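You operate a simulated robot arm through the tools that you are given. There is no shell and no other tool. Be economical: measure what you need, move in short steps, check, and stop when the job is done.

Carry out the task below with a simulated robot arm. There is one attempt and no reset: what you move stays moved.

TASK
Press dots into the thick grey disc on the dark base plate.
Fine: stand it on the ring, run the slider marked dots over it, push its cap down, run the slider back; leave the disc there; the other slider and discs stay.

It is judged by the outcome, as a careful person would: the job done as asked, and still so three seconds after it is handed in. It fails if anything else is knocked over, pushed out of place, dropped, spilled or broken.

THE ROBOT
A 7-joint arm with a two-finger parallel gripper, fixed in place. Base frame: the origin is at the foot of the arm, x ahead of it, y to its left, z up; the work surface is at about z = 890. Lengths are in mm, angles in degrees, forces in N, time in s.
With the tool pointing down near the work surface it reaches from about 240 to 680 mm from the base axis. Its first joint turns from -66.0 to 66.0 degrees. Payload 2.4 kg.
Tool frame: the origin (TCP) lies between the finger pads and is the grasp point; the fingertips stand 30 mm ahead of it; z points along the fingers, y is the line along which they close. The gripper opens to 94 mm. The fingers are 28 mm wide and 10 mm thick; the gripper's body (50 by 96 mm) begins 55 mm behind the TCP.
Orientation is told as [roll, pitch, yaw] about the base's x, y, z axes, in that order, counted from this pose: with the fingers straight down and closing along the base's y, the tool's x points along the base's -x, its y along +y and its z along -z.

THE INTERFACE
- The arm moves only by the tool move_arm. Its argument "steps" is a list that holds one entry, the list of rows, each a list of 7 numbers: the shift along the tool's x, y, z in cm, then the turn, a rotation vector about the tool's x, y, z in rad, then the gripper command, from -1 (fully open) to 1 (shut), values between in proportion. In form: [[[tx, ty, tz, wx, wy, wz, gripper], ...]]. A call has 1 to 12 rows; each row is the pose to reach, as a shift and turn from the pose commanded when the call began, along the tool's axes at that moment. A row lasts 0.2 s, in which the tool goes at most 50 mm and 8.6 degrees; a call with a longer step from one row to the next is refused whole, and so is a gripper value outside its range. A pose out of reach is approached as far as the arm can. The call stops where the force on the tool passes 70 N (or 10 N more than at its start, if that is more) or the arm is blocked; 0.2 s more then pass. The fingers move at their own pace (about 153 mm/s each) and stop on an object; they squeeze with about 36 N. The grip force told is the motor's: it shows also when the fingers shut on nothing. Time passes only in rows, and 0.2 s behind the last, so rows that repeat a pose let the fingers close. It gives the time, the measured TCP pose, the force on the tool (base axes), the opening and the grip force at its end, in the units of the frame above (readings bear some noise).
- Cameras (640 x 400 px; columns grow to the right, rows downward): "scene" is fixed at [49.7, 482.7, 1462.8]; the picture's right is [-0.65, -0.76, 0.00], its down [-0.30, 0.25, -0.92] and it looks along [0.70, -0.60, -0.39] (base axes); focal length 354 px, centre (320, 200). "wrist" rides on the gripper at [-37, 0, -58] in the tool frame; the picture's right is [0.00, -1.00, 0.00], its down [0.97, 0.00, -0.24] and it looks along [0.24, 0.00, 0.97] (tool axes); focal length 218 px, centre (320, 200).
- grab_frame(camera): a new picture of that camera. No time passes.
- measure_at(camera, pixels): there is no depth. For up to 12 entries [column, row, z] of the newest picture of that camera ("zoom" is the newest enlarged one), the place [x, y] in the base frame at which the ray of that pixel passes the height z, good to about 2 mm. No time passes.
- close_up(camera, box): a new picture of the part [left, top, right, bottom] of that camera's present view, enlarged. No time passes.
- finish_job(): hands the job in; it is judged then, once.

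Work in short steps. Measure before you move; look again where a grasp or a placing could have gone wrong, and mend it. You have 80 turns and 54 pictures in all, the two below and enlarged ones among them. Open the gripper and draw the arm clear of the work before you hand the job in, unless the task says otherwise; then end with one line.

The tools are called after "Emit:" by a JSON object that holds its "fn" and its "kwargs". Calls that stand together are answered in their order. move_arm: Moves the arm, as the interface text tells. Its arguments: {"type":"object","properties":{"steps":{"type":"array","items":{"type":"array","items":{"type":"array","items":{"type":"number"}}}}},"required":["steps"]} The other tools are called the same way: grab_frame (camera) takes a picture; measure_at (camera, pixels) gives the place at which the rays of pixels pass given heights; close_up (camera, box) takes an enlarged picture of a part of a camera's view; finish_job () hands the job in.

At the start:

```text
t: 0.0
position: [318.0, -29.4, 1213.6]
orientation: [0.0, 0.1, 0.0]
force: [-1.0, 0.5, -0.4]
gripper_width: 94.0
gripper_force: 0.0
```

scene: 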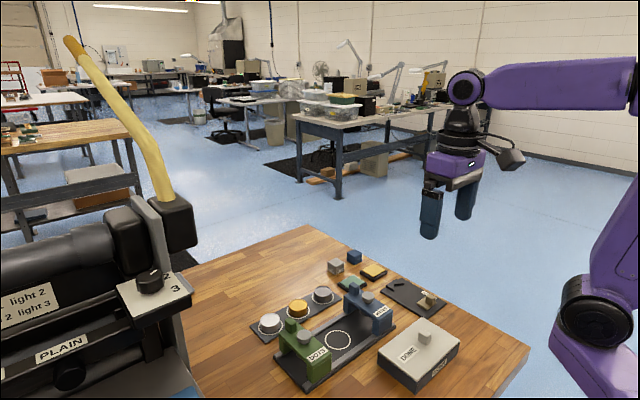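
wrist: 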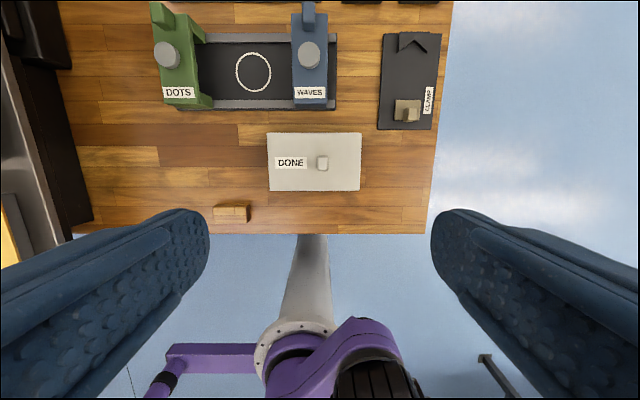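

The scene shows a base plate with a ring and two sliders (green DOTS, blue WAVES), and a tray with three discs. I take close-ups to see the details.

Emit:
{"fn": "close_up", "kwargs": {"camera": "scene", "box": [230, 230, 470, 400]}}

Emit:
{"fn": "close_up", "kwargs": {"camera": "wrist", "box": [120, 0, 460, 220]}}

```text
2.35 times, centred on (350, 315) of scene
```

zoom: 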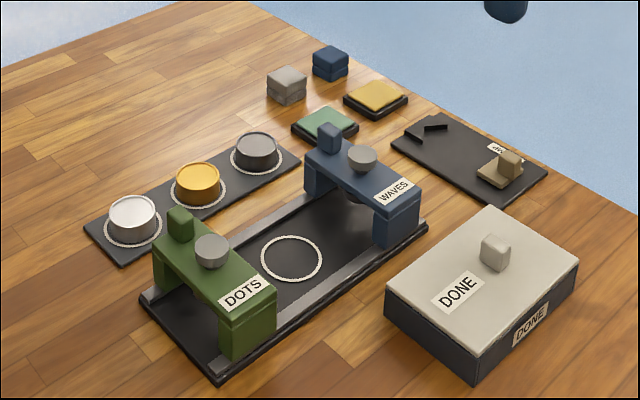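

```text
1.82 times, centred on (290, 110) of wrist
```

zoom: 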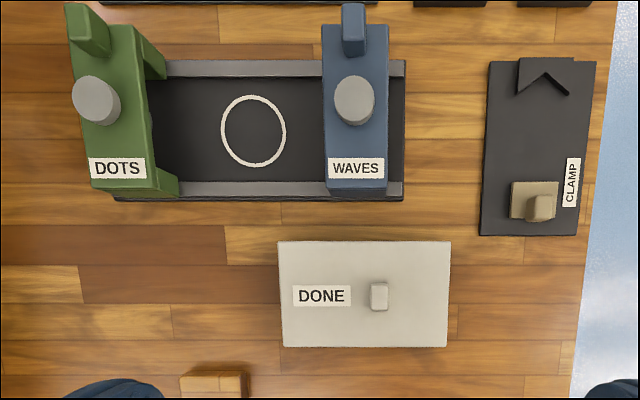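

The tray holds a light disc, a gold one and a dark grey one. I measure positions in the scene picture at several heights, then look from above.

Emit:
{"fn": "measure_at", "kwargs": {"camera": "scene", "pixels": [[270, 322, 915], [298, 305, 915], [323, 293, 915], [337, 340, 895], [304, 335, 960], [367, 297, 960]]}}

Emit:
{"fn": "measure_at", "kwargs": {"camera": "wrist", "pixels": [[253, 71, 895], [166, 55, 960], [309, 55, 960], [163, 14, 960], [308, 14, 960]]}}

```text
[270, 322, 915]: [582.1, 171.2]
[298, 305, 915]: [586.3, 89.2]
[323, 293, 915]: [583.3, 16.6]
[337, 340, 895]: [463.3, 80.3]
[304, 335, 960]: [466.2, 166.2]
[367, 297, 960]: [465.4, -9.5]
```

```text
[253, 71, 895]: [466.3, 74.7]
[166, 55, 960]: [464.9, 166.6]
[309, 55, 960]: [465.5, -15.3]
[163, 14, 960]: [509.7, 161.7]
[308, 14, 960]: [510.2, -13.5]
```

Heights look consistent. I move above the tray for a view straight down.

Emit:
{"fn": "move_arm", "kwargs": {"steps": [[[-3.7, 1.7, 0.9, 0, 0, 0, -1], [-7.5, 3.4, 1.8, 0, 0, 0, -1], [-11.2, 5.1, 2.7, 0, 0, 0, -1], [-15, 6.8, 3.6, 0, 0, 0, -1], [-18.7, 8.5, 4.5, 0, 0, 0, -1], [-22.5, 10.2, 5.4, 0, 0, 0, -1], [-26.2, 11.9, 6.3, 0, 0, 0, -1], [-26.2, 11.9, 6.3, 0, 0, 0, -1]]]}}

Emit:
{"fn": "grab_frame", "kwargs": {"camera": "wrist"}}

Emit:
{"fn": "close_up", "kwargs": {"camera": "scene", "box": [240, 270, 400, 370]}}

```text
t: 1.8
position: [578.6, 88.7, 1151.7]
orientation: [0.1, 0.0, 0.1]
force: [0.7, 0.6, 0.2]
gripper_width: 93.8
gripper_force: 0.1
```

```text
49 pictures are left
```

wrist: 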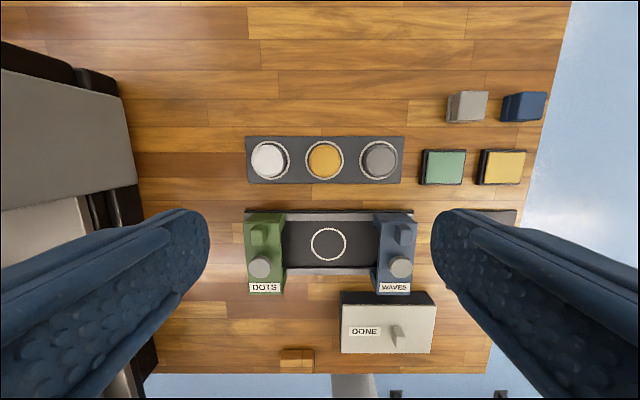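

```text
4.00 times, centred on (320, 320) of scene
```

zoom: 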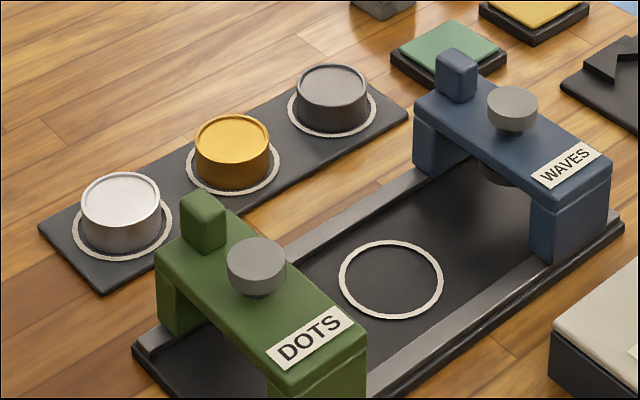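

The thick grey disc is the dark grey one at the right of the tray, about wrist (380,159). I zoom and measure it.

Emit:
{"fn": "close_up", "kwargs": {"camera": "wrist", "box": [240, 120, 420, 300]}}

```text
2.22 times, centred on (330, 210) of wrist
```

zoom: 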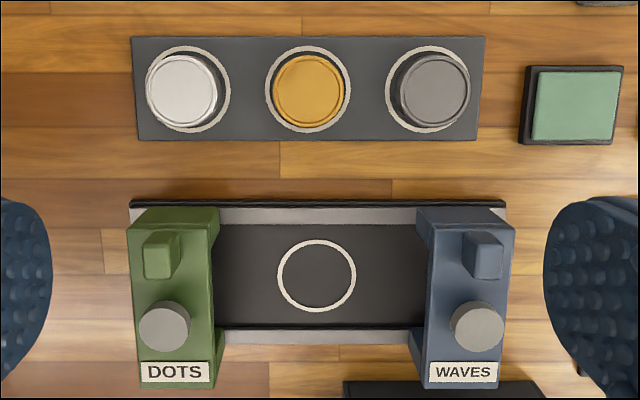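

Emit:
{"fn": "measure_at", "kwargs": {"camera": "zoom", "pixels": [[427, 90, 896], [435, 89, 916], [435, 89, 921], [401, 89, 918], [470, 89, 918], [317, 275, 896], [278, 275, 896], [356, 275, 896], [160, 255, 975], [164, 329, 965], [475, 329, 965], [130, 262, 960]]}}

Emit:
{"fn": "measure_at", "kwargs": {"camera": "scene", "pixels": [[323, 290, 921], [323, 290, 916], [291, 326, 970], [304, 333, 970], [304, 333, 965]]}}

```text
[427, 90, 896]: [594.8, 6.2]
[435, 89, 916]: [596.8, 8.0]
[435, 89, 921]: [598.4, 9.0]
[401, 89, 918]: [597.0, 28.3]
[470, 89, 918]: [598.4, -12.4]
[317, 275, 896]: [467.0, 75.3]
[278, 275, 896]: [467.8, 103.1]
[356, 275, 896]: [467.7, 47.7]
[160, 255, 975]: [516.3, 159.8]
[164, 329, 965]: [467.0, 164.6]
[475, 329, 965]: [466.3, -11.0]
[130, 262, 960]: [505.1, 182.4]
```

```text
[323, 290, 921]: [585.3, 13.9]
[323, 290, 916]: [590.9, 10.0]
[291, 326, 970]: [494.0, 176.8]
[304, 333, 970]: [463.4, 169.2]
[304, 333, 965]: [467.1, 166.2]
```

The grey disc is at about (596,7), about 41 mm across; the ring is at (467,75). I go above the disc, with the fingers part-closed to clear the gold disc.

Emit:
{"fn": "move_arm", "kwargs": {"steps": [[[-0.4, -2.0, 3, 0, 0, 0, -0.4], [-0.8, -4.1, 6, 0, 0, 0, -0.4], [-1.2, -6.2, 9, 0, 0, 0, -0.4], [-1.6, -8.26, 12, 0, 0, 0, -0.4], [-1.6, -8.26, 15, 0, 0, 0, -0.4], [-1.6, -8.26, 15, 0, 0, 0, -0.4]]]}}

Emit:
{"fn": "grab_frame", "kwargs": {"camera": "wrist"}}

Emit:
{"fn": "close_up", "kwargs": {"camera": "scene", "box": [240, 250, 400, 350]}}

```text
t: 3.2
position: [593.5, 6.0, 1000.9]
orientation: [0.0, 0.0, 0.0]
force: [-0.1, -0.5, -0.4]
gripper_width: 65.8
gripper_force: 0.1
```

```text
46 pictures are left
```

wrist: 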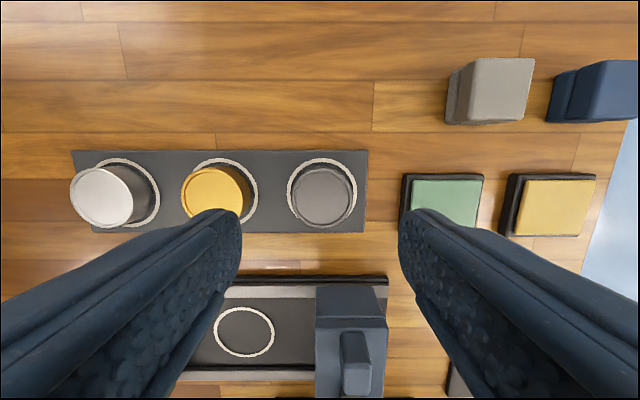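

```text
4.00 times, centred on (320, 300) of scene
```

zoom: 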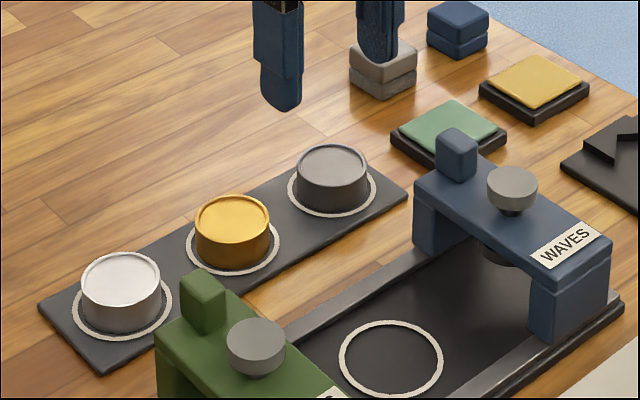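

Emit:
{"fn": "measure_at", "kwargs": {"camera": "wrist", "pixels": [[321, 192, 896], [322, 197, 912], [322, 197, 918], [292, 197, 916], [352, 197, 916], [244, 332, 896]]}}

Emit:
{"fn": "measure_at", "kwargs": {"camera": "zoom", "pixels": [[332, 165, 912], [332, 165, 918], [332, 189, 896], [391, 359, 896], [204, 278, 975], [204, 300, 965]]}}

```text
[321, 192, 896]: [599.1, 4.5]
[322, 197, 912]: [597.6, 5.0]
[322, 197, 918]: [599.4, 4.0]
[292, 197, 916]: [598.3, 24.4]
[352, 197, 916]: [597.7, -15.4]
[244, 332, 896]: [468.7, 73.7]
```

```text
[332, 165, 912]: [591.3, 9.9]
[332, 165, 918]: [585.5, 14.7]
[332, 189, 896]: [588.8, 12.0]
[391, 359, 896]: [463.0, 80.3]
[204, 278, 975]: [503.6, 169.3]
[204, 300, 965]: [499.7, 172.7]
```

Wrist says the disc centre is (598,5). I descend so the fingertips stop about 899 and close.

Emit:
{"fn": "move_arm", "kwargs": {"steps": [[[-0.3, -0.1, 2.5, 0, 0, 0, -0.4], [-0.3, -0.1, 5, 0, 0, 0, -0.4], [-0.3, -0.1, 6.2, 0, 0, 0, -0.4], [-0.3, -0.1, 7.0, 0, 0, 0, -0.4], [-0.3, -0.1, 7.0, 0, 0, 0, -0.4]]]}}

Emit:
{"fn": "grab_frame", "kwargs": {"camera": "wrist"}}

Emit:
{"fn": "close_up", "kwargs": {"camera": "scene", "box": [240, 250, 400, 350]}}

```text
t: 4.4
position: [599.2, 5.5, 931.4]
orientation: [-0.1, 0.0, 0.0]
force: [-0.1, 0.4, 0.1]
gripper_width: 65.8
gripper_force: 0.2
```

```text
44 pictures are left
```

wrist: 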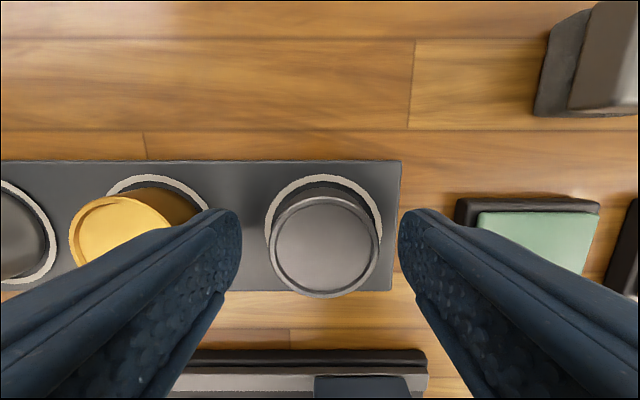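

```text
4.00 times, centred on (320, 300) of scene
```

zoom: 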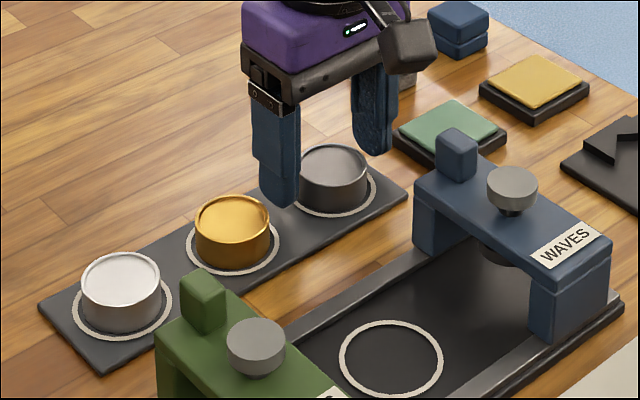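

The disc sits between the fingers, 2 mm forward of centre. I shift and close.

Emit:
{"fn": "move_arm", "kwargs": {"steps": [[[-0.2, -0.05, 0, 0, 0, 0, -0.4], [-0.2, -0.05, 0, 0, 0, 0, 1], [-0.2, -0.05, 0, 0, 0, 0, 1], [-0.2, -0.05, 0, 0, 0, 0, 1]]]}}

```text
t: 5.4
position: [600.3, 5.1, 930.4]
orientation: [-0.1, -0.1, 0.0]
force: [-0.3, 0.7, 0.3]
gripper_width: 42.2
gripper_force: 36.2
```

Gripped at 42 mm. I lift 100 mm and check.

Emit:
{"fn": "move_arm", "kwargs": {"steps": [[[0, 0, -2, 0, 0, 0, 1], [0, 0, -6, 0, 0, 0, 1], [0, 0, -10, 0, 0, 0, 1], [0, 3.5, -10, 0, 0, 0, 1], [0, 6.95, -10, 0, 0, 0, 1], [4.4, 6.95, -10, 0, 0, 0, 1], [8.8, 6.95, -10, 0, 0, 0, 1], [13.2, 6.95, -10, 0, 0, 0, 1], [13.2, 6.95, -10, 0, 0, 0, 1], [13.2, 6.95, -10, 0, 0, 0, 1]]]}}

Emit:
{"fn": "grab_frame", "kwargs": {"camera": "wrist"}}

Emit:
{"fn": "close_up", "kwargs": {"camera": "scene", "box": [240, 250, 432, 370]}}

```text
t: 7.6
position: [468.2, 77.0, 1032.9]
orientation: [0.0, -0.1, -0.1]
force: [0.6, 0.0, -1.4]
gripper_width: 42.7
gripper_force: 35.9
```

```text
42 pictures are left
```

wrist: 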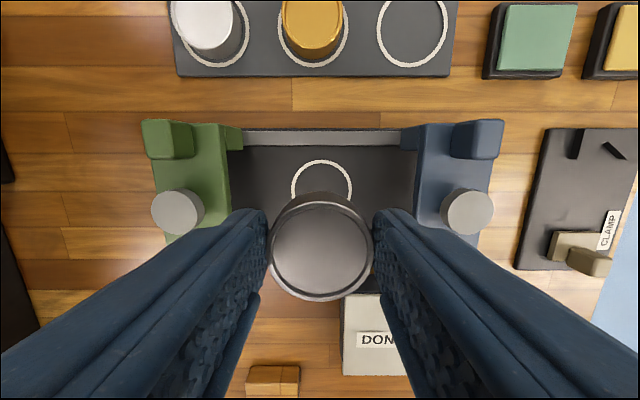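

```text
3.33 times, centred on (336, 310) of scene
```

zoom: 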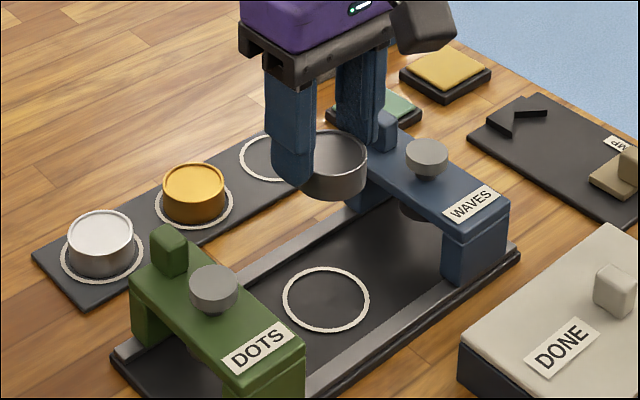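

Emit:
{"fn": "measure_at", "kwargs": {"camera": "wrist", "pixels": [[321.5, 160, 896], [291, 187, 896], [352, 187, 896], [321, 247, 1017], [270, 247, 1017], [373, 247, 1017], [412, 33, 896], [178, 210, 965], [467, 210, 965], [169, 138, 975], [321.5, 188, 896]]}}

```text
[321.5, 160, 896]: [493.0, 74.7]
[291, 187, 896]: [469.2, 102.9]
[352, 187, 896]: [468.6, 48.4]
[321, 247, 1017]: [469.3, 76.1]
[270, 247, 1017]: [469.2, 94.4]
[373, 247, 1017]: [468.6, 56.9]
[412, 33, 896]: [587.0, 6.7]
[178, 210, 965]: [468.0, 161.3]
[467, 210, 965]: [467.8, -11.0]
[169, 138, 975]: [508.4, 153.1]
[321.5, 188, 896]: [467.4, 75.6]
```

The ring centre is (467,75.5) and the disc about (469,76). I nudge and descend over the ring.

Emit:
{"fn": "move_arm", "kwargs": {"steps": [[[0.15, -0.05, 3, 0, 0, 0, 1], [0.15, -0.05, 6, 0, 0, 0, 1], [0.15, -0.05, 8.5, 0, 0, 0, 1], [0.15, -0.05, 9.2, 0, 0, 0, 1], [0.15, -0.05, 9.2, 0, 0, 0, 1]]]}}

Emit:
{"fn": "grab_frame", "kwargs": {"camera": "wrist"}}

Emit:
{"fn": "close_up", "kwargs": {"camera": "scene", "box": [260, 270, 420, 370]}}

```text
t: 8.8
position: [465.2, 75.9, 939.4]
orientation: [0.0, 0.0, 0.0]
force: [-0.2, 0.4, -0.9]
gripper_width: 42.7
gripper_force: 36.1
```

```text
40 pictures are left
```

wrist: 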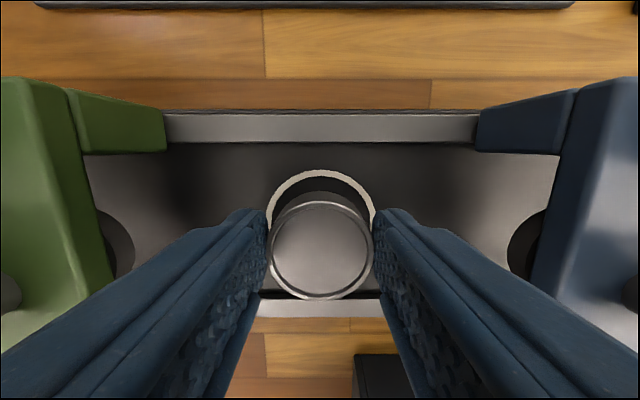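

```text
4.00 times, centred on (340, 320) of scene
```

zoom: 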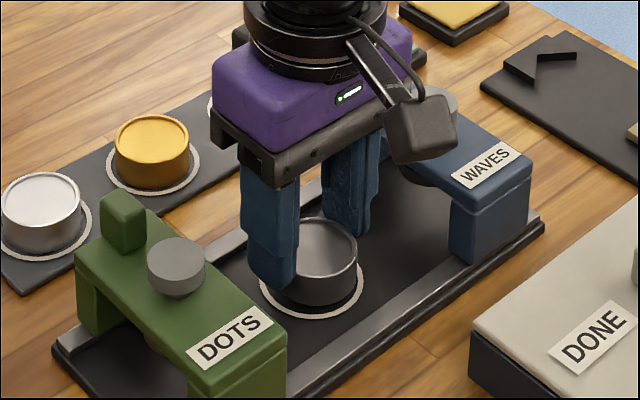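

Emit:
{"fn": "measure_at", "kwargs": {"camera": "wrist", "pixels": [[321, 171, 896], [267, 220, 896], [375, 220, 896], [321, 250, 924], [321, 202, 924], [321, 299, 924], [128, 245, 915], [515, 240, 915]]}}

```text
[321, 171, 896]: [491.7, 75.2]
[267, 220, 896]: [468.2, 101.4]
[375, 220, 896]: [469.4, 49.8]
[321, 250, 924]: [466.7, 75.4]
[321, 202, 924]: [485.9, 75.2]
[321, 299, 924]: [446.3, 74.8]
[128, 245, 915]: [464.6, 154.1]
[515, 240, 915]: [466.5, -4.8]
```

The disc (466.5,75.3) is centred over the ring (466,75.5). I lower it gently to contact.

Emit:
{"fn": "move_arm", "kwargs": {"steps": [[[0, 0, 0.3, 0, 0, 0, 1], [0, 0, 0.5, 0, 0, 0, 1], [0, 0, 0.7, 0, 0, 0, 1], [0, 0, 0.8, 0, 0, 0, 1]]]}}

```text
t: 9.8
position: [465.6, 75.5, 932.9]
orientation: [0.0, -0.2, 0.1]
force: [-1.6, 0.8, 21.0]
gripper_width: 42.5
gripper_force: 36.1
```

Contact at 21 N: the disc stands on the plate. I release and raise clear.

Emit:
{"fn": "move_arm", "kwargs": {"steps": [[[0, 0, -0.2, 0, 0, 0, 1], [0, 0, -0.2, 0, 0, 0, -0.4], [0, 0, -0.2, 0, 0, 0, -0.4], [0, 0, -3, 0, 0, 0, -0.4], [0, 0, -7, 0, 0, 0, -0.4], [0, 0, -11, 0, 0, 0, -0.4], [0, 0, -11, 0, 0, 0, -0.4]]]}}

Emit:
{"fn": "grab_frame", "kwargs": {"camera": "wrist"}}

Emit:
{"fn": "close_up", "kwargs": {"camera": "scene", "box": [260, 270, 420, 370]}}

```text
t: 11.4
position: [466.0, 73.0, 1040.4]
orientation: [0.0, 0.0, 0.0]
force: [0.9, 0.0, -0.2]
gripper_width: 65.5
gripper_force: 0.1
```

```text
38 pictures are left
```

wrist: 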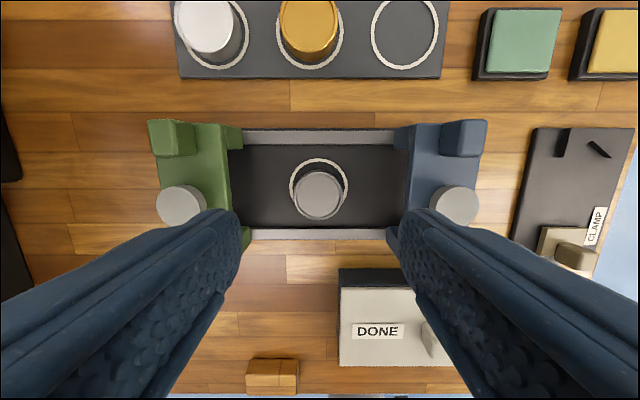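

```text
4.00 times, centred on (340, 320) of scene
```

zoom: 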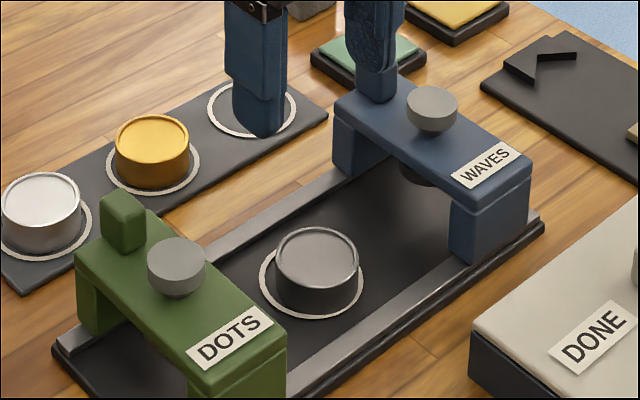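

The disc stands about on the ring; the scene suggests a few mm off-centre, so I zoom and measure.

Emit:
{"fn": "close_up", "kwargs": {"camera": "wrist", "box": [280, 150, 360, 230]}}

Emit:
{"fn": "close_up", "kwargs": {"camera": "scene", "box": [314, 320, 362, 350]}}

```text
5.00 times, centred on (320, 190) of wrist
```

zoom: 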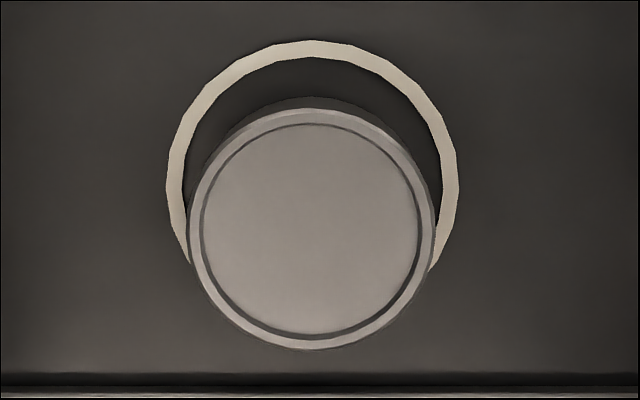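

```text
13.33 times, centred on (338, 335) of scene
```

zoom: 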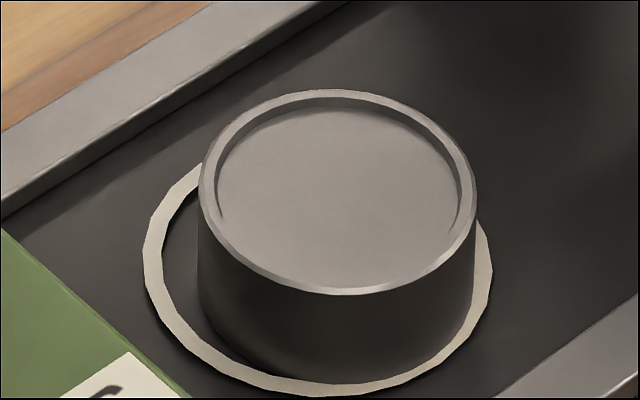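

The ring spans columns 143–492 and the disc 198–476 in the zoom, so the disc is about 4 mm too near −x. I check by measuring.

Emit:
{"fn": "measure_at", "kwargs": {"camera": "zoom", "pixels": [[317, 268, 896], [317, 397, 896], [317, 385, 896], [337, 192, 916], [337, 192, 920], [143, 250, 896], [492, 270, 896]]}}

Emit:
{"fn": "measure_at", "kwargs": {"camera": "wrist", "pixels": [[318.5, 187, 896], [318.5, 158, 896], [318.5, 195.8, 916], [318.5, 195.8, 920], [290, 187, 896], [348, 187, 896]]}}

```text
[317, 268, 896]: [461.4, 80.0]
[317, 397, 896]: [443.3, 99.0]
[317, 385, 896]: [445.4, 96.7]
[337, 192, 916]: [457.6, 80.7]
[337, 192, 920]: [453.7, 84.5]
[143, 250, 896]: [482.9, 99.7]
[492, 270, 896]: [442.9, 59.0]
```

```text
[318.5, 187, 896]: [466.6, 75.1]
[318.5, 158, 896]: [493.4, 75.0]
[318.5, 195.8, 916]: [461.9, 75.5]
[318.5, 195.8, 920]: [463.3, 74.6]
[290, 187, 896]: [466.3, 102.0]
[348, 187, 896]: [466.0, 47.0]
```

Both views agree on a −4 mm x offset. I regrasp, lift a little, shift +4 mm in x and set it down.

Emit:
{"fn": "move_arm", "kwargs": {"steps": [[[0.3, 0, 4, 0, 0, 0, -0.4], [0.3, 0, 8, 0, 0, 0, -0.4], [0.3, 0, 10.7, 0, 0, 0, -0.4], [0.3, 0, 10.7, 0, 0, 0, -0.4], [0.3, 0, 10.7, 0, 0, 0, 1], [0.3, 0, 10.7, 0, 0, 0, 1], [0.3, 0, 10.7, 0, 0, 0, 1], [0.3, 0, 10.4, 0, 0, 0, 1], [-0.1, 0, 10.4, 0, 0, 0, 1], [-0.1, 0, 10.4, 0, 0, 0, 1]]]}}

Emit:
{"fn": "close_up", "kwargs": {"camera": "scene", "box": [314, 320, 362, 350]}}

```text
t: 13.6
position: [468.4, 74.4, 937.3]
orientation: [0.0, 0.0, 0.0]
force: [-0.2, -0.4, -1.1]
gripper_width: 42.2
gripper_force: 36.1
```

```text
13.33 times, centred on (338, 335) of scene
```

zoom: 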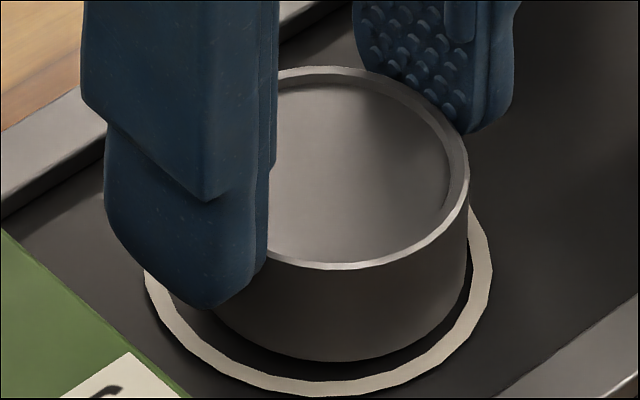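

The disc edge is at column 469 where about 456 is wanted: another 2.5 mm in +x is needed. I shift and look before lowering.

Emit:
{"fn": "move_arm", "kwargs": {"steps": [[[-0.25, 0, 0, 0, 0, 0, 1], [-0.25, 0, 0, 0, 0, 0, 1], [-0.25, 0, 0, 0, 0, 0, 1]]]}}

Emit:
{"fn": "close_up", "kwargs": {"camera": "scene", "box": [314, 320, 362, 350]}}

Emit:
{"fn": "close_up", "kwargs": {"camera": "wrist", "box": [240, 150, 400, 310]}}

```text
t: 14.4
position: [470.0, 74.8, 936.4]
orientation: [0.0, 0.0, 0.0]
force: [-0.4, -0.7, -1.0]
gripper_width: 42.5
gripper_force: 36.3
```

```text
13.33 times, centred on (338, 335) of scene
```

zoom: 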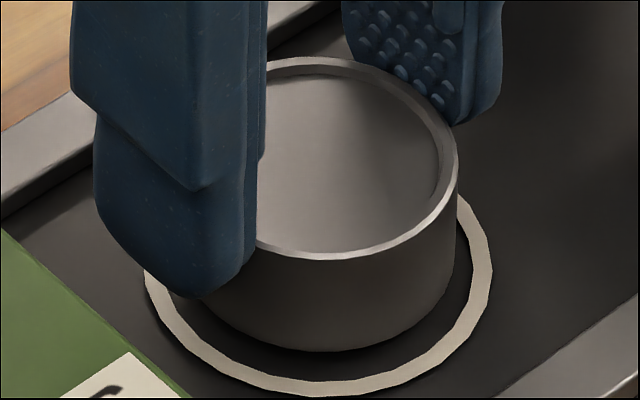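

```text
2.50 times, centred on (320, 230) of wrist
```

zoom: 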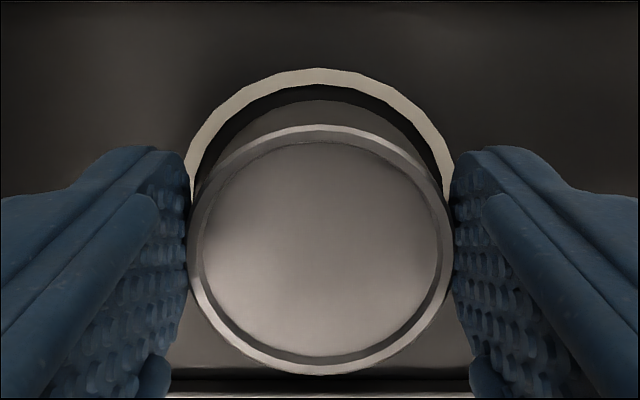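

The right edge is now 458, centred. I lower, release and raise.

Emit:
{"fn": "move_arm", "kwargs": {"steps": [[[0, 0, 0.2, 0, 0, 0, 1], [0, 0, 0.35, 0, 0, 0, 1], [0, 0, 0.35, 0, 0, 0, 1]]]}}

```text
t: 15.2
position: [470.3, 74.8, 933.9]
orientation: [0.0, 0.0, -0.2]
force: [-2.8, -0.1, 11.9]
gripper_width: 42.5
gripper_force: 35.5
```

Emit:
{"fn": "move_arm", "kwargs": {"steps": [[[0, 0, -0.05, 0, 0, 0, 1], [0, 0, -0.05, 0, 0, 0, -0.4], [0, 0, -0.05, 0, 0, 0, -0.4], [0, 0, -0.05, 0, 0, 0, -0.4], [0, 0, -4, 0, 0, 0, -0.4], [0, 0, -8, 0, 0, 0, -0.4], [0, 0, -11, 0, 0, 0, -0.4], [0, 0, -11, 0, 0, 0, -0.4]]]}}

Emit:
{"fn": "close_up", "kwargs": {"camera": "scene", "box": [314, 320, 362, 350]}}

Emit:
{"fn": "close_up", "kwargs": {"camera": "wrist", "box": [130, 100, 370, 250]}}

```text
t: 17.0
position: [469.0, 73.0, 1044.5]
orientation: [0.1, 0.0, 0.0]
force: [-0.7, 0.0, 0.1]
gripper_width: 65.8
gripper_force: 0.1
```

```text
13.33 times, centred on (338, 335) of scene
```

zoom: 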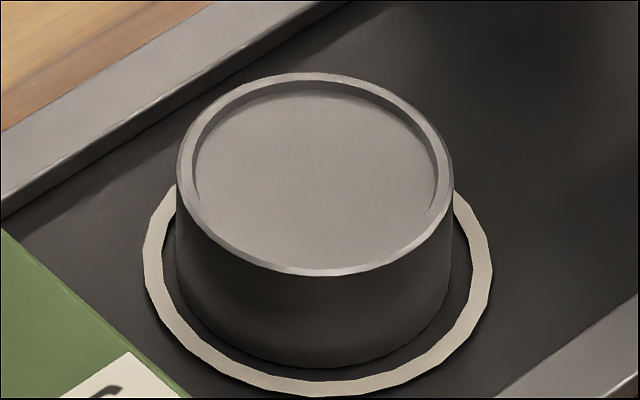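

```text
2.67 times, centred on (250, 175) of wrist
```

zoom: 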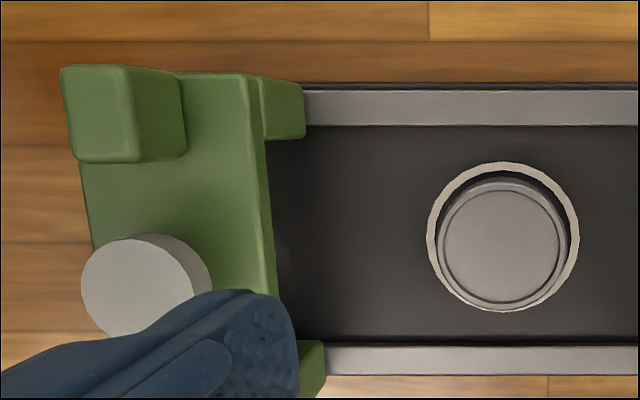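

The disc is well centred in the ring. Next I move above the DOTS slider's tab to measure it.

Emit:
{"fn": "move_arm", "kwargs": {"steps": [[[0, 0, -4, 0, 0, 0, -0.4], [0, 4.3, -4.5, 0, 0, 0, -0.4], [-1.8, 8.6, -4.5, 0, 0, 0, -0.6], [-3.6, 8.6, -4.5, 0, 0, 0, -0.6], [-3.6, 8.6, -4.5, 0, 0, 0, -0.6]]]}}

Emit:
{"fn": "grab_frame", "kwargs": {"camera": "wrist"}}

Emit:
{"fn": "close_up", "kwargs": {"camera": "scene", "box": [260, 300, 360, 400]}}

```text
t: 18.2
position: [505.2, 160.7, 1089.6]
orientation: [-0.1, 0.0, 0.0]
force: [0.1, 0.1, -0.3]
gripper_width: 75.3
gripper_force: 0.1
```

```text
29 pictures are left
```

wrist: 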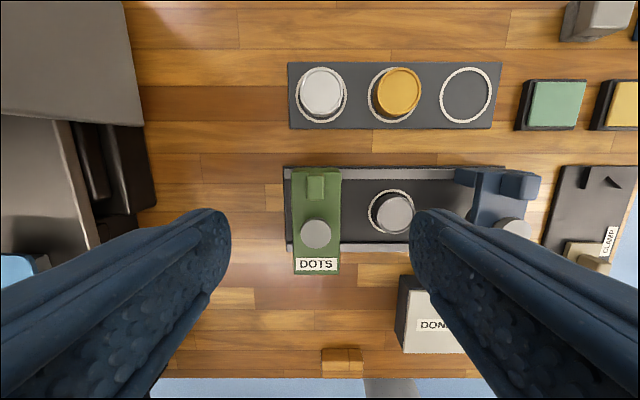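

```text
4.00 times, centred on (310, 350) of scene
```

zoom: 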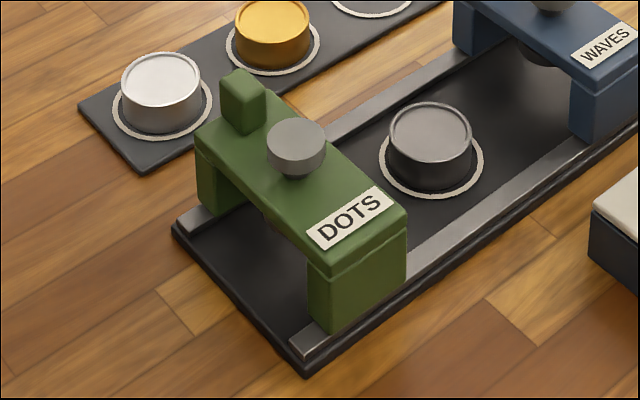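

Emit:
{"fn": "close_up", "kwargs": {"camera": "wrist", "box": [270, 150, 370, 290]}}

```text
2.86 times, centred on (320, 220) of wrist
```

zoom: 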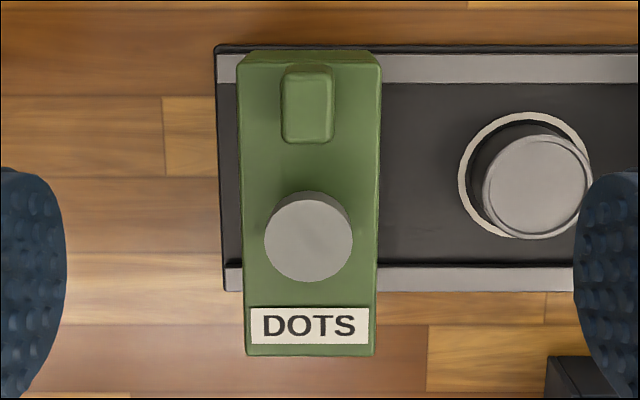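

Emit:
{"fn": "measure_at", "kwargs": {"camera": "zoom", "pixels": [[304, 112, 970], [282, 112, 970], [330, 112, 970], [304, 142, 970], [304, 80, 970], [309, 237, 965], [309, 237, 975], [239, 200, 948], [380, 200, 948], [304, 112, 980]]}}

Emit:
{"fn": "measure_at", "kwargs": {"camera": "scene", "pixels": [[319.5, 322, 970], [319.5, 322, 980]]}}

```text
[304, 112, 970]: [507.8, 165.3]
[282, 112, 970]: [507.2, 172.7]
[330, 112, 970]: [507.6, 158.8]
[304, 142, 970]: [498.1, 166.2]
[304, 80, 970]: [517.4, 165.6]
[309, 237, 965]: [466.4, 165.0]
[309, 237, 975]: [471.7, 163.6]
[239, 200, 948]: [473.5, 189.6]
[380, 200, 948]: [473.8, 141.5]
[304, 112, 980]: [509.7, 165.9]
```

```text
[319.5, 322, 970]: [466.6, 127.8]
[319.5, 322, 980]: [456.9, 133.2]
```

The tab is centred near (508,165.5), 14 mm wide in y. I descend over it with force watched.

Emit:
{"fn": "move_arm", "kwargs": {"steps": [[[-0.3, 0.5, 3, 0, 0, 0, -0.3], [-0.3, 0.5, 6, 0, 0, 0, -0.3], [-0.3, 0.5, 8.5, 0, 0, 0, -0.3], [-0.3, 0.5, 10, 0, 0, 0, -0.3], [-0.3, 0.5, 10, 0, 0, 0, -0.3]]]}}

Emit:
{"fn": "grab_frame", "kwargs": {"camera": "wrist"}}

Emit:
{"fn": "close_up", "kwargs": {"camera": "scene", "box": [260, 300, 360, 400]}}

```text
t: 19.4
position: [508.4, 167.5, 988.5]
orientation: [0.0, 0.0, 0.0]
force: [0.2, 0.8, -0.8]
gripper_width: 61.0
gripper_force: 0.1
```

```text
26 pictures are left
```

wrist: 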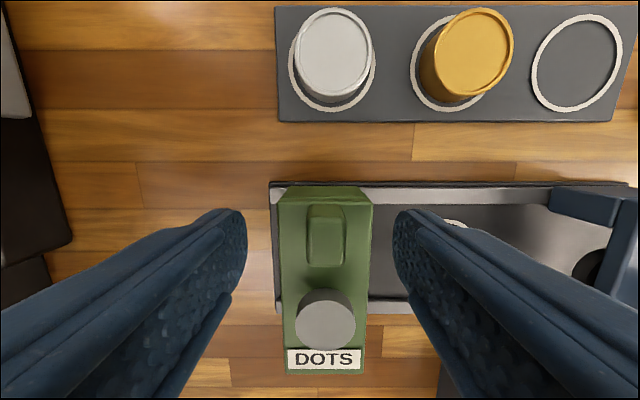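

```text
4.00 times, centred on (310, 350) of scene
```

zoom: 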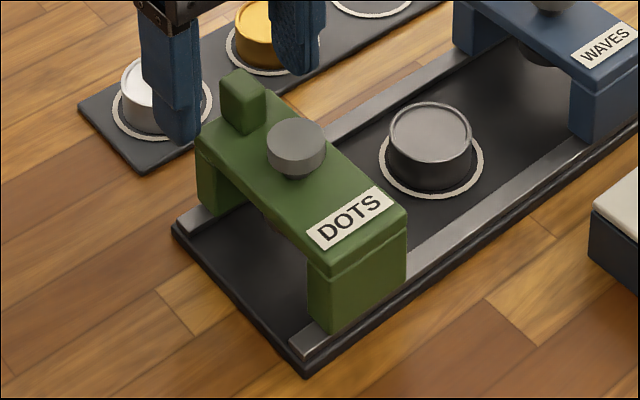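

The tab is centred at wrist (325,240): shift −2 mm y. I go down another 10 mm and close.

Emit:
{"fn": "move_arm", "kwargs": {"steps": [[[0, -0.2, 0.5, 0, 0, 0, -0.3], [0, -0.2, 1.0, 0, 0, 0, -0.3], [0, -0.2, 1.0, 0, 0, 0, -0.3]]]}}

Emit:
{"fn": "close_up", "kwargs": {"camera": "scene", "box": [260, 300, 360, 400]}}

```text
t: 20.2
position: [508.7, 165.2, 978.6]
orientation: [0.0, 0.0, 0.0]
force: [-0.5, -0.9, 0.7]
gripper_width: 60.9
gripper_force: 0.0
```

```text
4.00 times, centred on (310, 350) of scene
```

zoom: 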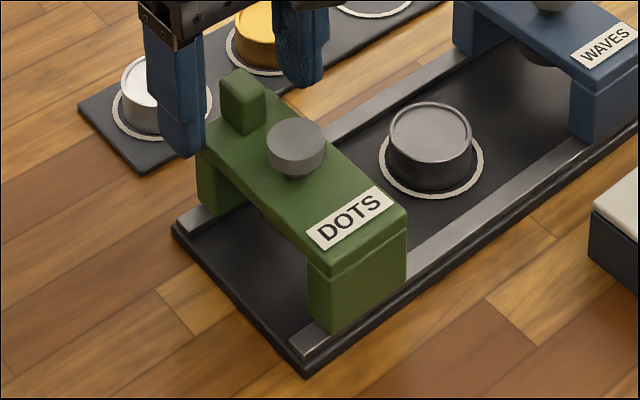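

I raise 3 mm so the tips clear the bridge top, then close on the tab.

Emit:
{"fn": "move_arm", "kwargs": {"steps": [[[0, 0, -0.3, 0, 0, 0, -0.3], [0, 0, -0.3, 0, 0, 0, 0.3], [0, 0, -0.3, 0, 0, 0, 1], [0, 0, -0.3, 0, 0, 0, 1], [0, 0, -0.3, 0, 0, 0, 1]]]}}

Emit:
{"fn": "close_up", "kwargs": {"camera": "scene", "box": [260, 300, 360, 400]}}

```text
t: 21.4
position: [508.5, 165.3, 981.9]
orientation: [0.0, -0.1, 0.0]
force: [0.0, 1.0, -0.2]
gripper_width: 15.9
gripper_force: 45.1
```

```text
4.00 times, centred on (310, 350) of scene
```

zoom: 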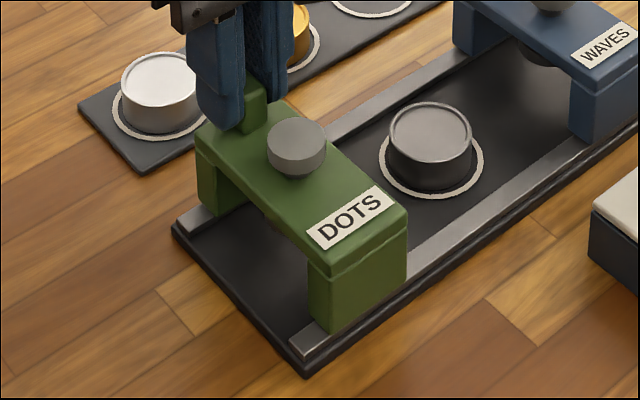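

Gripped (15.9 mm). I slide along −y, first 30 mm, slowly.

Emit:
{"fn": "move_arm", "kwargs": {"steps": [[[0, -0.5, 0, 0, 0, 0, 1], [0, -1, 0, 0, 0, 0, 1], [0, -1.5, 0, 0, 0, 0, 1], [0, -2, 0, 0, 0, 0, 1], [0, -2.5, 0, 0, 0, 0, 1], [0, -3, 0, 0, 0, 0, 1]]]}}

Emit:
{"fn": "close_up", "kwargs": {"camera": "scene", "box": [260, 280, 420, 400]}}

```text
t: 22.8
position: [509.3, 133.7, 982.6]
orientation: [0.0, 0.1, 0.1]
force: [-10.8, -0.3, 2.5]
gripper_width: 15.6
gripper_force: 45.1
```

```text
3.33 times, centred on (340, 340) of scene
```

zoom: 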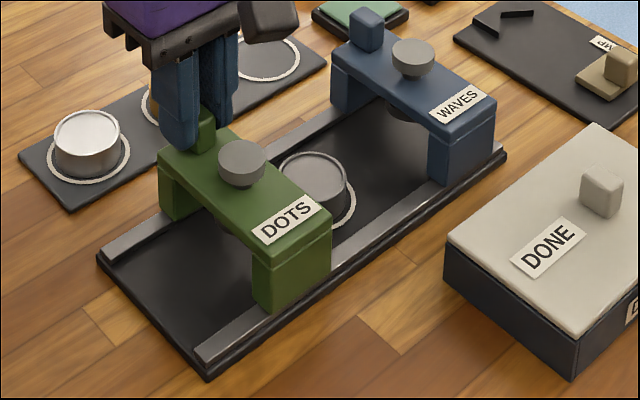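

It slides well along the rails. I continue 60 mm to bring the cap over y = 75.

Emit:
{"fn": "move_arm", "kwargs": {"steps": [[[0.05, -0.6, 0, 0, 0, 0, 1], [0.05, -1.2, 0, 0, 0, 0, 1], [0.05, -1.8, 0, 0, 0, 0, 1], [0.05, -2.4, 0, 0, 0, 0, 1], [0.05, -3.0, 0, 0, 0, 0, 1], [0.05, -3.6, 0, 0, 0, 0, 1], [0.05, -4.2, 0, 0, 0, 0, 1], [0.05, -4.8, 0, 0, 0, 0, 1], [0.05, -5.4, 0, 0, 0, 0, 1], [0.05, -6.0, 0, 0, 0, 0, 1], [0.05, -6.0, 0, 0, 0, 0, 1]]]}}

Emit:
{"fn": "close_up", "kwargs": {"camera": "scene", "box": [260, 280, 420, 400]}}

Emit:
{"fn": "grab_frame", "kwargs": {"camera": "wrist"}}

```text
t: 25.2
position: [509.4, 74.5, 982.5]
orientation: [0.2, -0.1, -0.1]
force: [8.8, 6.4, -6.7]
gripper_width: 15.9
gripper_force: 45.2
```

```text
3.33 times, centred on (340, 340) of scene
```

zoom: 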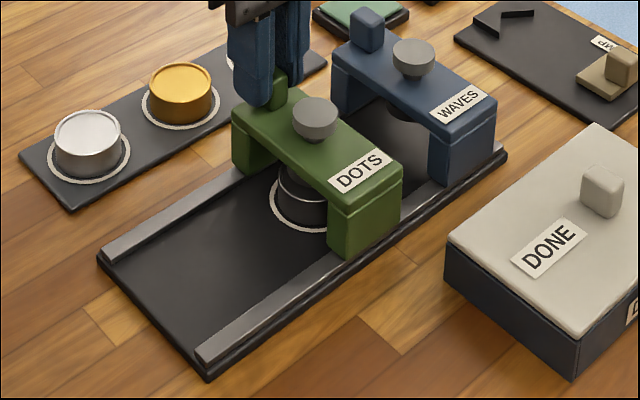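

```text
20 pictures are left
```

wrist: 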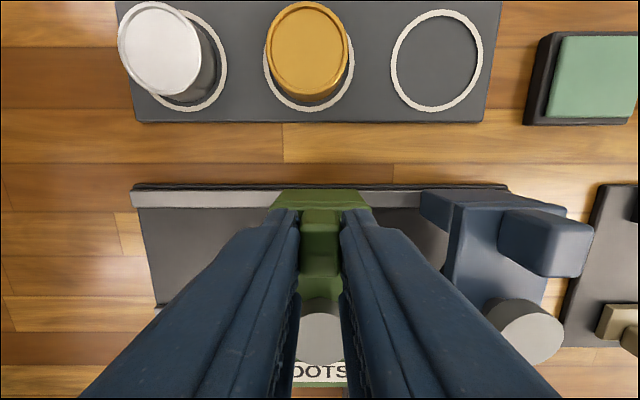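

Zoom to check the alignment of the cap axis with the ring/disc axis (columns are comparable since the camera is level).

Emit:
{"fn": "close_up", "kwargs": {"camera": "scene", "box": [314, 305, 362, 350]}}

```text
8.89 times, centred on (338, 328) of scene
```

zoom: 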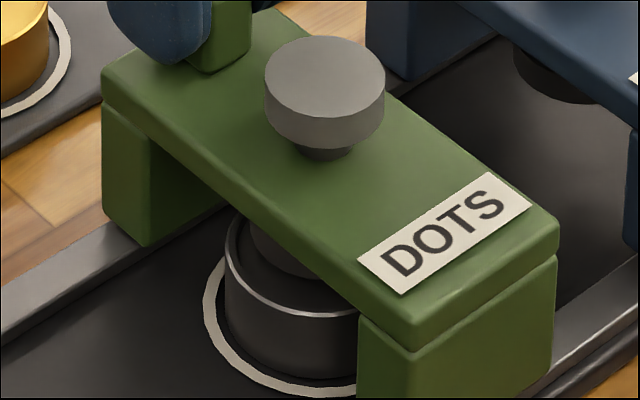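

Allowing for perspective, the cap axis and ring axis agree within about 0.5 mm. I release the tab, rise, and look at the cap.

Emit:
{"fn": "move_arm", "kwargs": {"steps": [[[0, 0, 0, 0, 0, 0, 0.3], [0, 0, 0, 0, 0, 0, 0.3], [0, 0, 0, 0, 0, 0, 0.3], [0, 0, -3, 0, 0, 0, 0.3], [0, 0, -6, 0, 0, 0, 0.3], [0, 0, -9, 0, 0, 0, 0.3], [2, 0, -9, 0, 0, 0, 0.3], [2, 0, -9, 0, 0, 0, 0.3]]]}}

Emit:
{"fn": "grab_frame", "kwargs": {"camera": "wrist"}}

```text
t: 27.0
position: [487.1, 73.2, 1072.0]
orientation: [0.0, 0.0, -0.1]
force: [-0.3, 0.4, -0.1]
gripper_width: 32.8
gripper_force: 0.1
```

```text
18 pictures are left
```

wrist: 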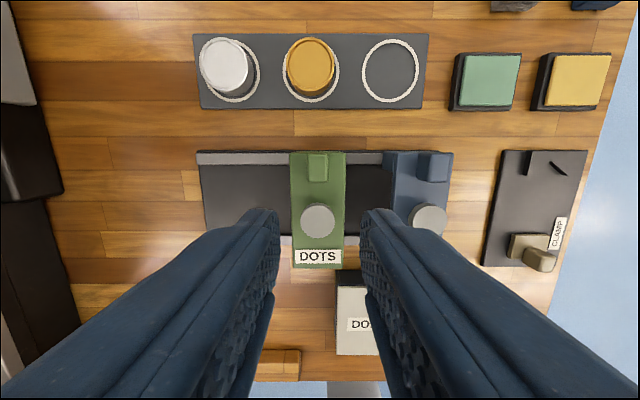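

Emit:
{"fn": "measure_at", "kwargs": {"camera": "wrist", "pixels": [[318, 219, 962], [318, 219, 970], [300, 219, 965], [336, 219, 965], [291, 200, 944], [345, 200, 944], [391, 72, 896]]}}

```text
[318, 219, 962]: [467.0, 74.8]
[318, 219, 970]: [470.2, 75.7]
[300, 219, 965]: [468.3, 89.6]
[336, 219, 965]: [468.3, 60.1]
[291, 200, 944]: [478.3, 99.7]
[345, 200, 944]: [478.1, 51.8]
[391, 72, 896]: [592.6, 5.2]
```

The cap is centred at (467.5,75). I shut the fingers, move over it and come down to just above.

Emit:
{"fn": "move_arm", "kwargs": {"steps": [[[1, 0.1, 0, 0, 0, 0, 1], [2.0, 0.1, 0, 0, 0, 0, 1], [2.0, 0.1, 3.5, 0, 0, 0, 1], [2.0, 0.1, 6.0, 0, 0, 0, 1], [2.0, 0.1, 6.0, 0, 0, 0, 1]]]}}

Emit:
{"fn": "close_up", "kwargs": {"camera": "scene", "box": [290, 280, 386, 350]}}

```text
t: 28.2
position: [469.4, 75.8, 1010.3]
orientation: [0.0, 0.0, 0.0]
force: [-0.7, 0.0, 1.1]
gripper_width: 0.3
gripper_force: 32.8
```

```text
5.71 times, centred on (338, 315) of scene
```

zoom: 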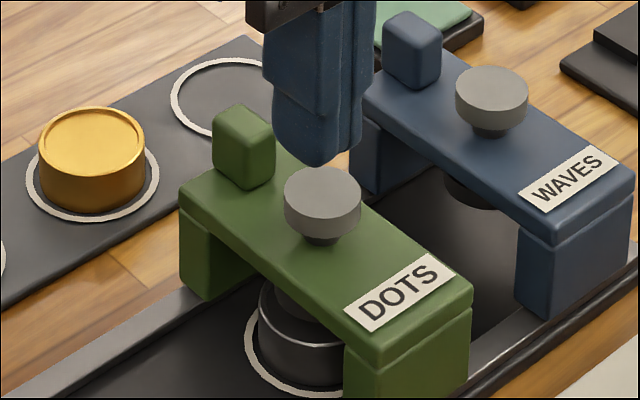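

The tips are above the cap. I press down in small steps.

Emit:
{"fn": "move_arm", "kwargs": {"steps": [[[0.1, 0, 0.6, 0, 0, 0, 1], [0.1, 0, 1.1, 0, 0, 0, 1], [0.1, 0, 1.4, 0, 0, 0, 1], [0.1, 0, 1.6, 0, 0, 0, 1], [0.1, 0, 1.8, 0, 0, 0, 1], [0.1, 0, 2.0, 0, 0, 0, 1]]]}}

Emit:
{"fn": "close_up", "kwargs": {"camera": "scene", "box": [290, 280, 386, 350]}}

```text
t: 29.6
position: [467.9, 75.5, 991.2]
orientation: [-0.1, -0.1, 0.0]
force: [-0.4, 0.1, 1.2]
gripper_width: 0.0
gripper_force: 32.8
```

```text
5.71 times, centred on (338, 315) of scene
```

zoom: 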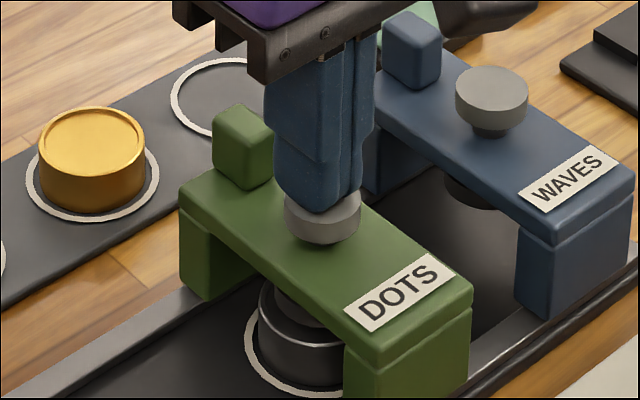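

The tips are about at the cap top (~961) with no force yet. I keep pressing in small steps.

Emit:
{"fn": "move_arm", "kwargs": {"steps": [[[0, 0, 0.2, 0, 0, 0, 1], [0, 0, 0.4, 0, 0, 0, 1], [0, 0, 0.6, 0, 0, 0, 1], [0, 0, 0.8, 0, 0, 0, 1]]]}}

Emit:
{"fn": "close_up", "kwargs": {"camera": "scene", "box": [290, 280, 386, 350]}}

```text
t: 30.8
position: [467.5, 75.7, 987.7]
orientation: [0.1, -0.1, 0.0]
force: [-11.0, -0.6, 23.3]
gripper_width: 0.0
gripper_force: 33.1
stopped in row 4: the force on the tool passed its limit (the readings are from after the stop); the commanded pose is now the measured one
```

```text
5.71 times, centred on (338, 315) of scene
```

zoom: 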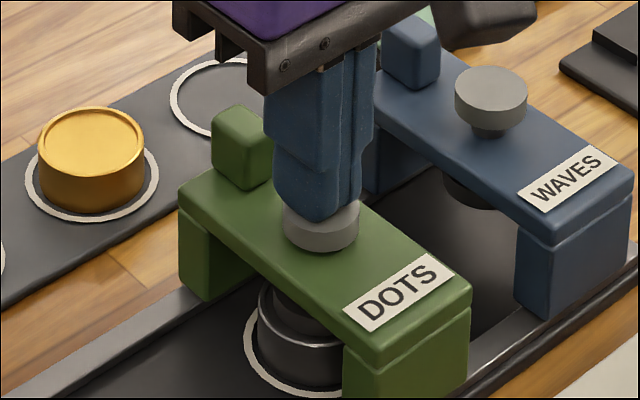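

The cap went down about 4 mm before the force limit stopped it. I press once more, slowly, to see whether it is at the bottom.

Emit:
{"fn": "move_arm", "kwargs": {"steps": [[[0, 0, 0.1, 0, 0, 0, 1], [0, 0, 0.2, 0, 0, 0, 1], [0, 0, 0.3, 0, 0, 0, 1], [0, 0, 0.4, 0, 0, 0, 1], [0, 0, 0.5, 0, 0, 0, 1]]]}}

Emit:
{"fn": "close_up", "kwargs": {"camera": "scene", "box": [314, 305, 362, 350]}}

```text
t: 31.5
position: [467.5, 75.8, 987.0]
orientation: [0.1, -0.1, 0.1]
force: [-11.6, -1.1, 23.6]
gripper_width: 0.1
gripper_force: 32.9
stopped in row 3: the force on the tool passed its limit (the readings are from after the stop); the commanded pose is now the measured one
```

```text
8.89 times, centred on (338, 328) of scene
```

zoom: 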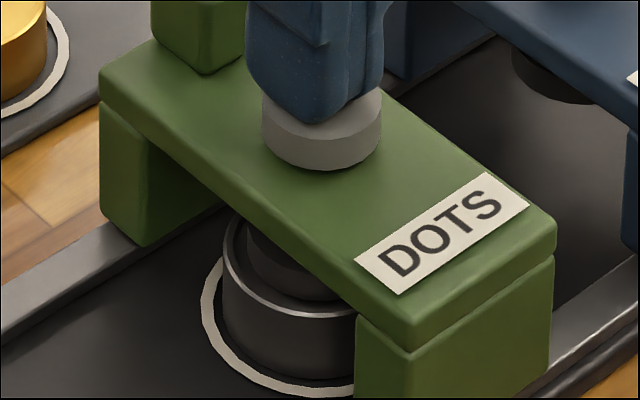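

The die is down on the disc and the cap is bottomed. I rise and check that the cap springs back.

Emit:
{"fn": "move_arm", "kwargs": {"steps": [[[0, 0, -0.5, 0, 0, 0, 1], [0, 0, -3, 0, 0, 0, 1], [0, 0, -6, 0, 0, 0, 1], [0, 0, -8, 0, 0, 0, 0.2], [-2.1, -0.05, -8, 0, 0, 0, 0.2], [-4.2, -0.05, -8, 0, 0, 0, 0.2], [-4.2, -0.05, -8, 0, 0, 0, 0.2]]]}}

Emit:
{"fn": "close_up", "kwargs": {"camera": "scene", "box": [314, 305, 362, 350]}}

Emit:
{"fn": "grab_frame", "kwargs": {"camera": "wrist"}}

```text
t: 33.1
position: [511.4, 74.6, 1066.7]
orientation: [0.1, -0.2, 0.0]
force: [0.4, 0.5, 0.1]
gripper_width: 37.8
gripper_force: 0.0
```

```text
8.89 times, centred on (338, 328) of scene
```

zoom: 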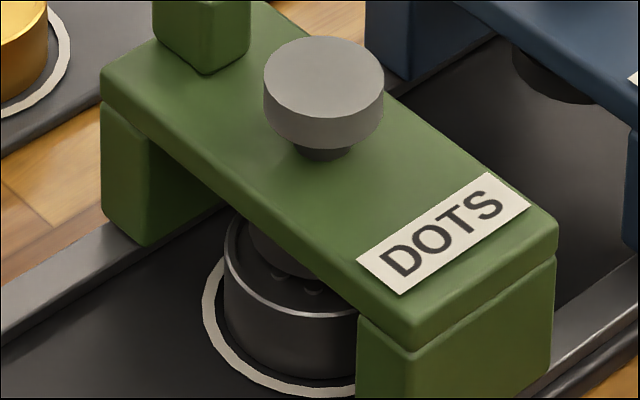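

```text
12 pictures are left
```

wrist: 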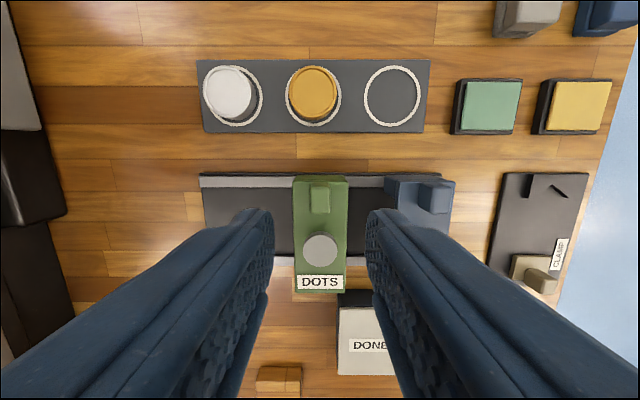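

Dots show on the disc and the cap is up. I descend onto the tab again and grip.

Emit:
{"fn": "move_arm", "kwargs": {"steps": [[[0.1, 0, 3, 0, 0, 0, 0.2], [0.1, 0, 6, 0, 0, 0, 0.2], [0.1, 0, 7.8, 0, 0, 0, 0.2], [0.1, 0, 8.4, 0, 0, 0, 0.2], [0.1, 0, 8.4, 0, 0, 0, 0.2], [0.1, 0, 8.4, 0, 0, 0, 1], [0.1, 0, 8.4, 0, 0, 0, 1], [0.1, 0, 8.4, 0, 0, 0, 1]]]}}

Emit:
{"fn": "close_up", "kwargs": {"camera": "scene", "box": [290, 280, 386, 350]}}

```text
t: 34.9
position: [509.9, 75.4, 981.2]
orientation: [0.1, -0.2, 0.0]
force: [-0.1, -0.6, -4.7]
gripper_width: 15.7
gripper_force: 45.2
```

```text
5.71 times, centred on (338, 315) of scene
```

zoom: 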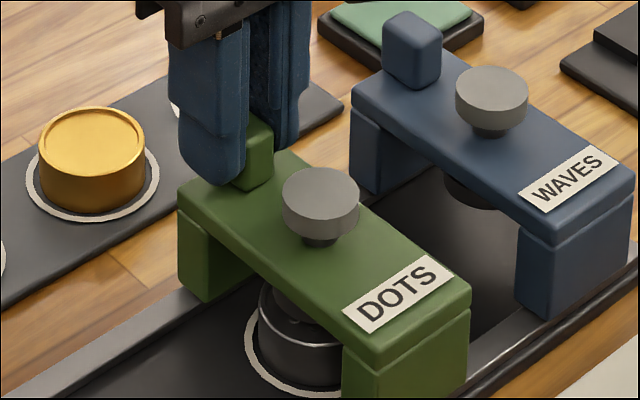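

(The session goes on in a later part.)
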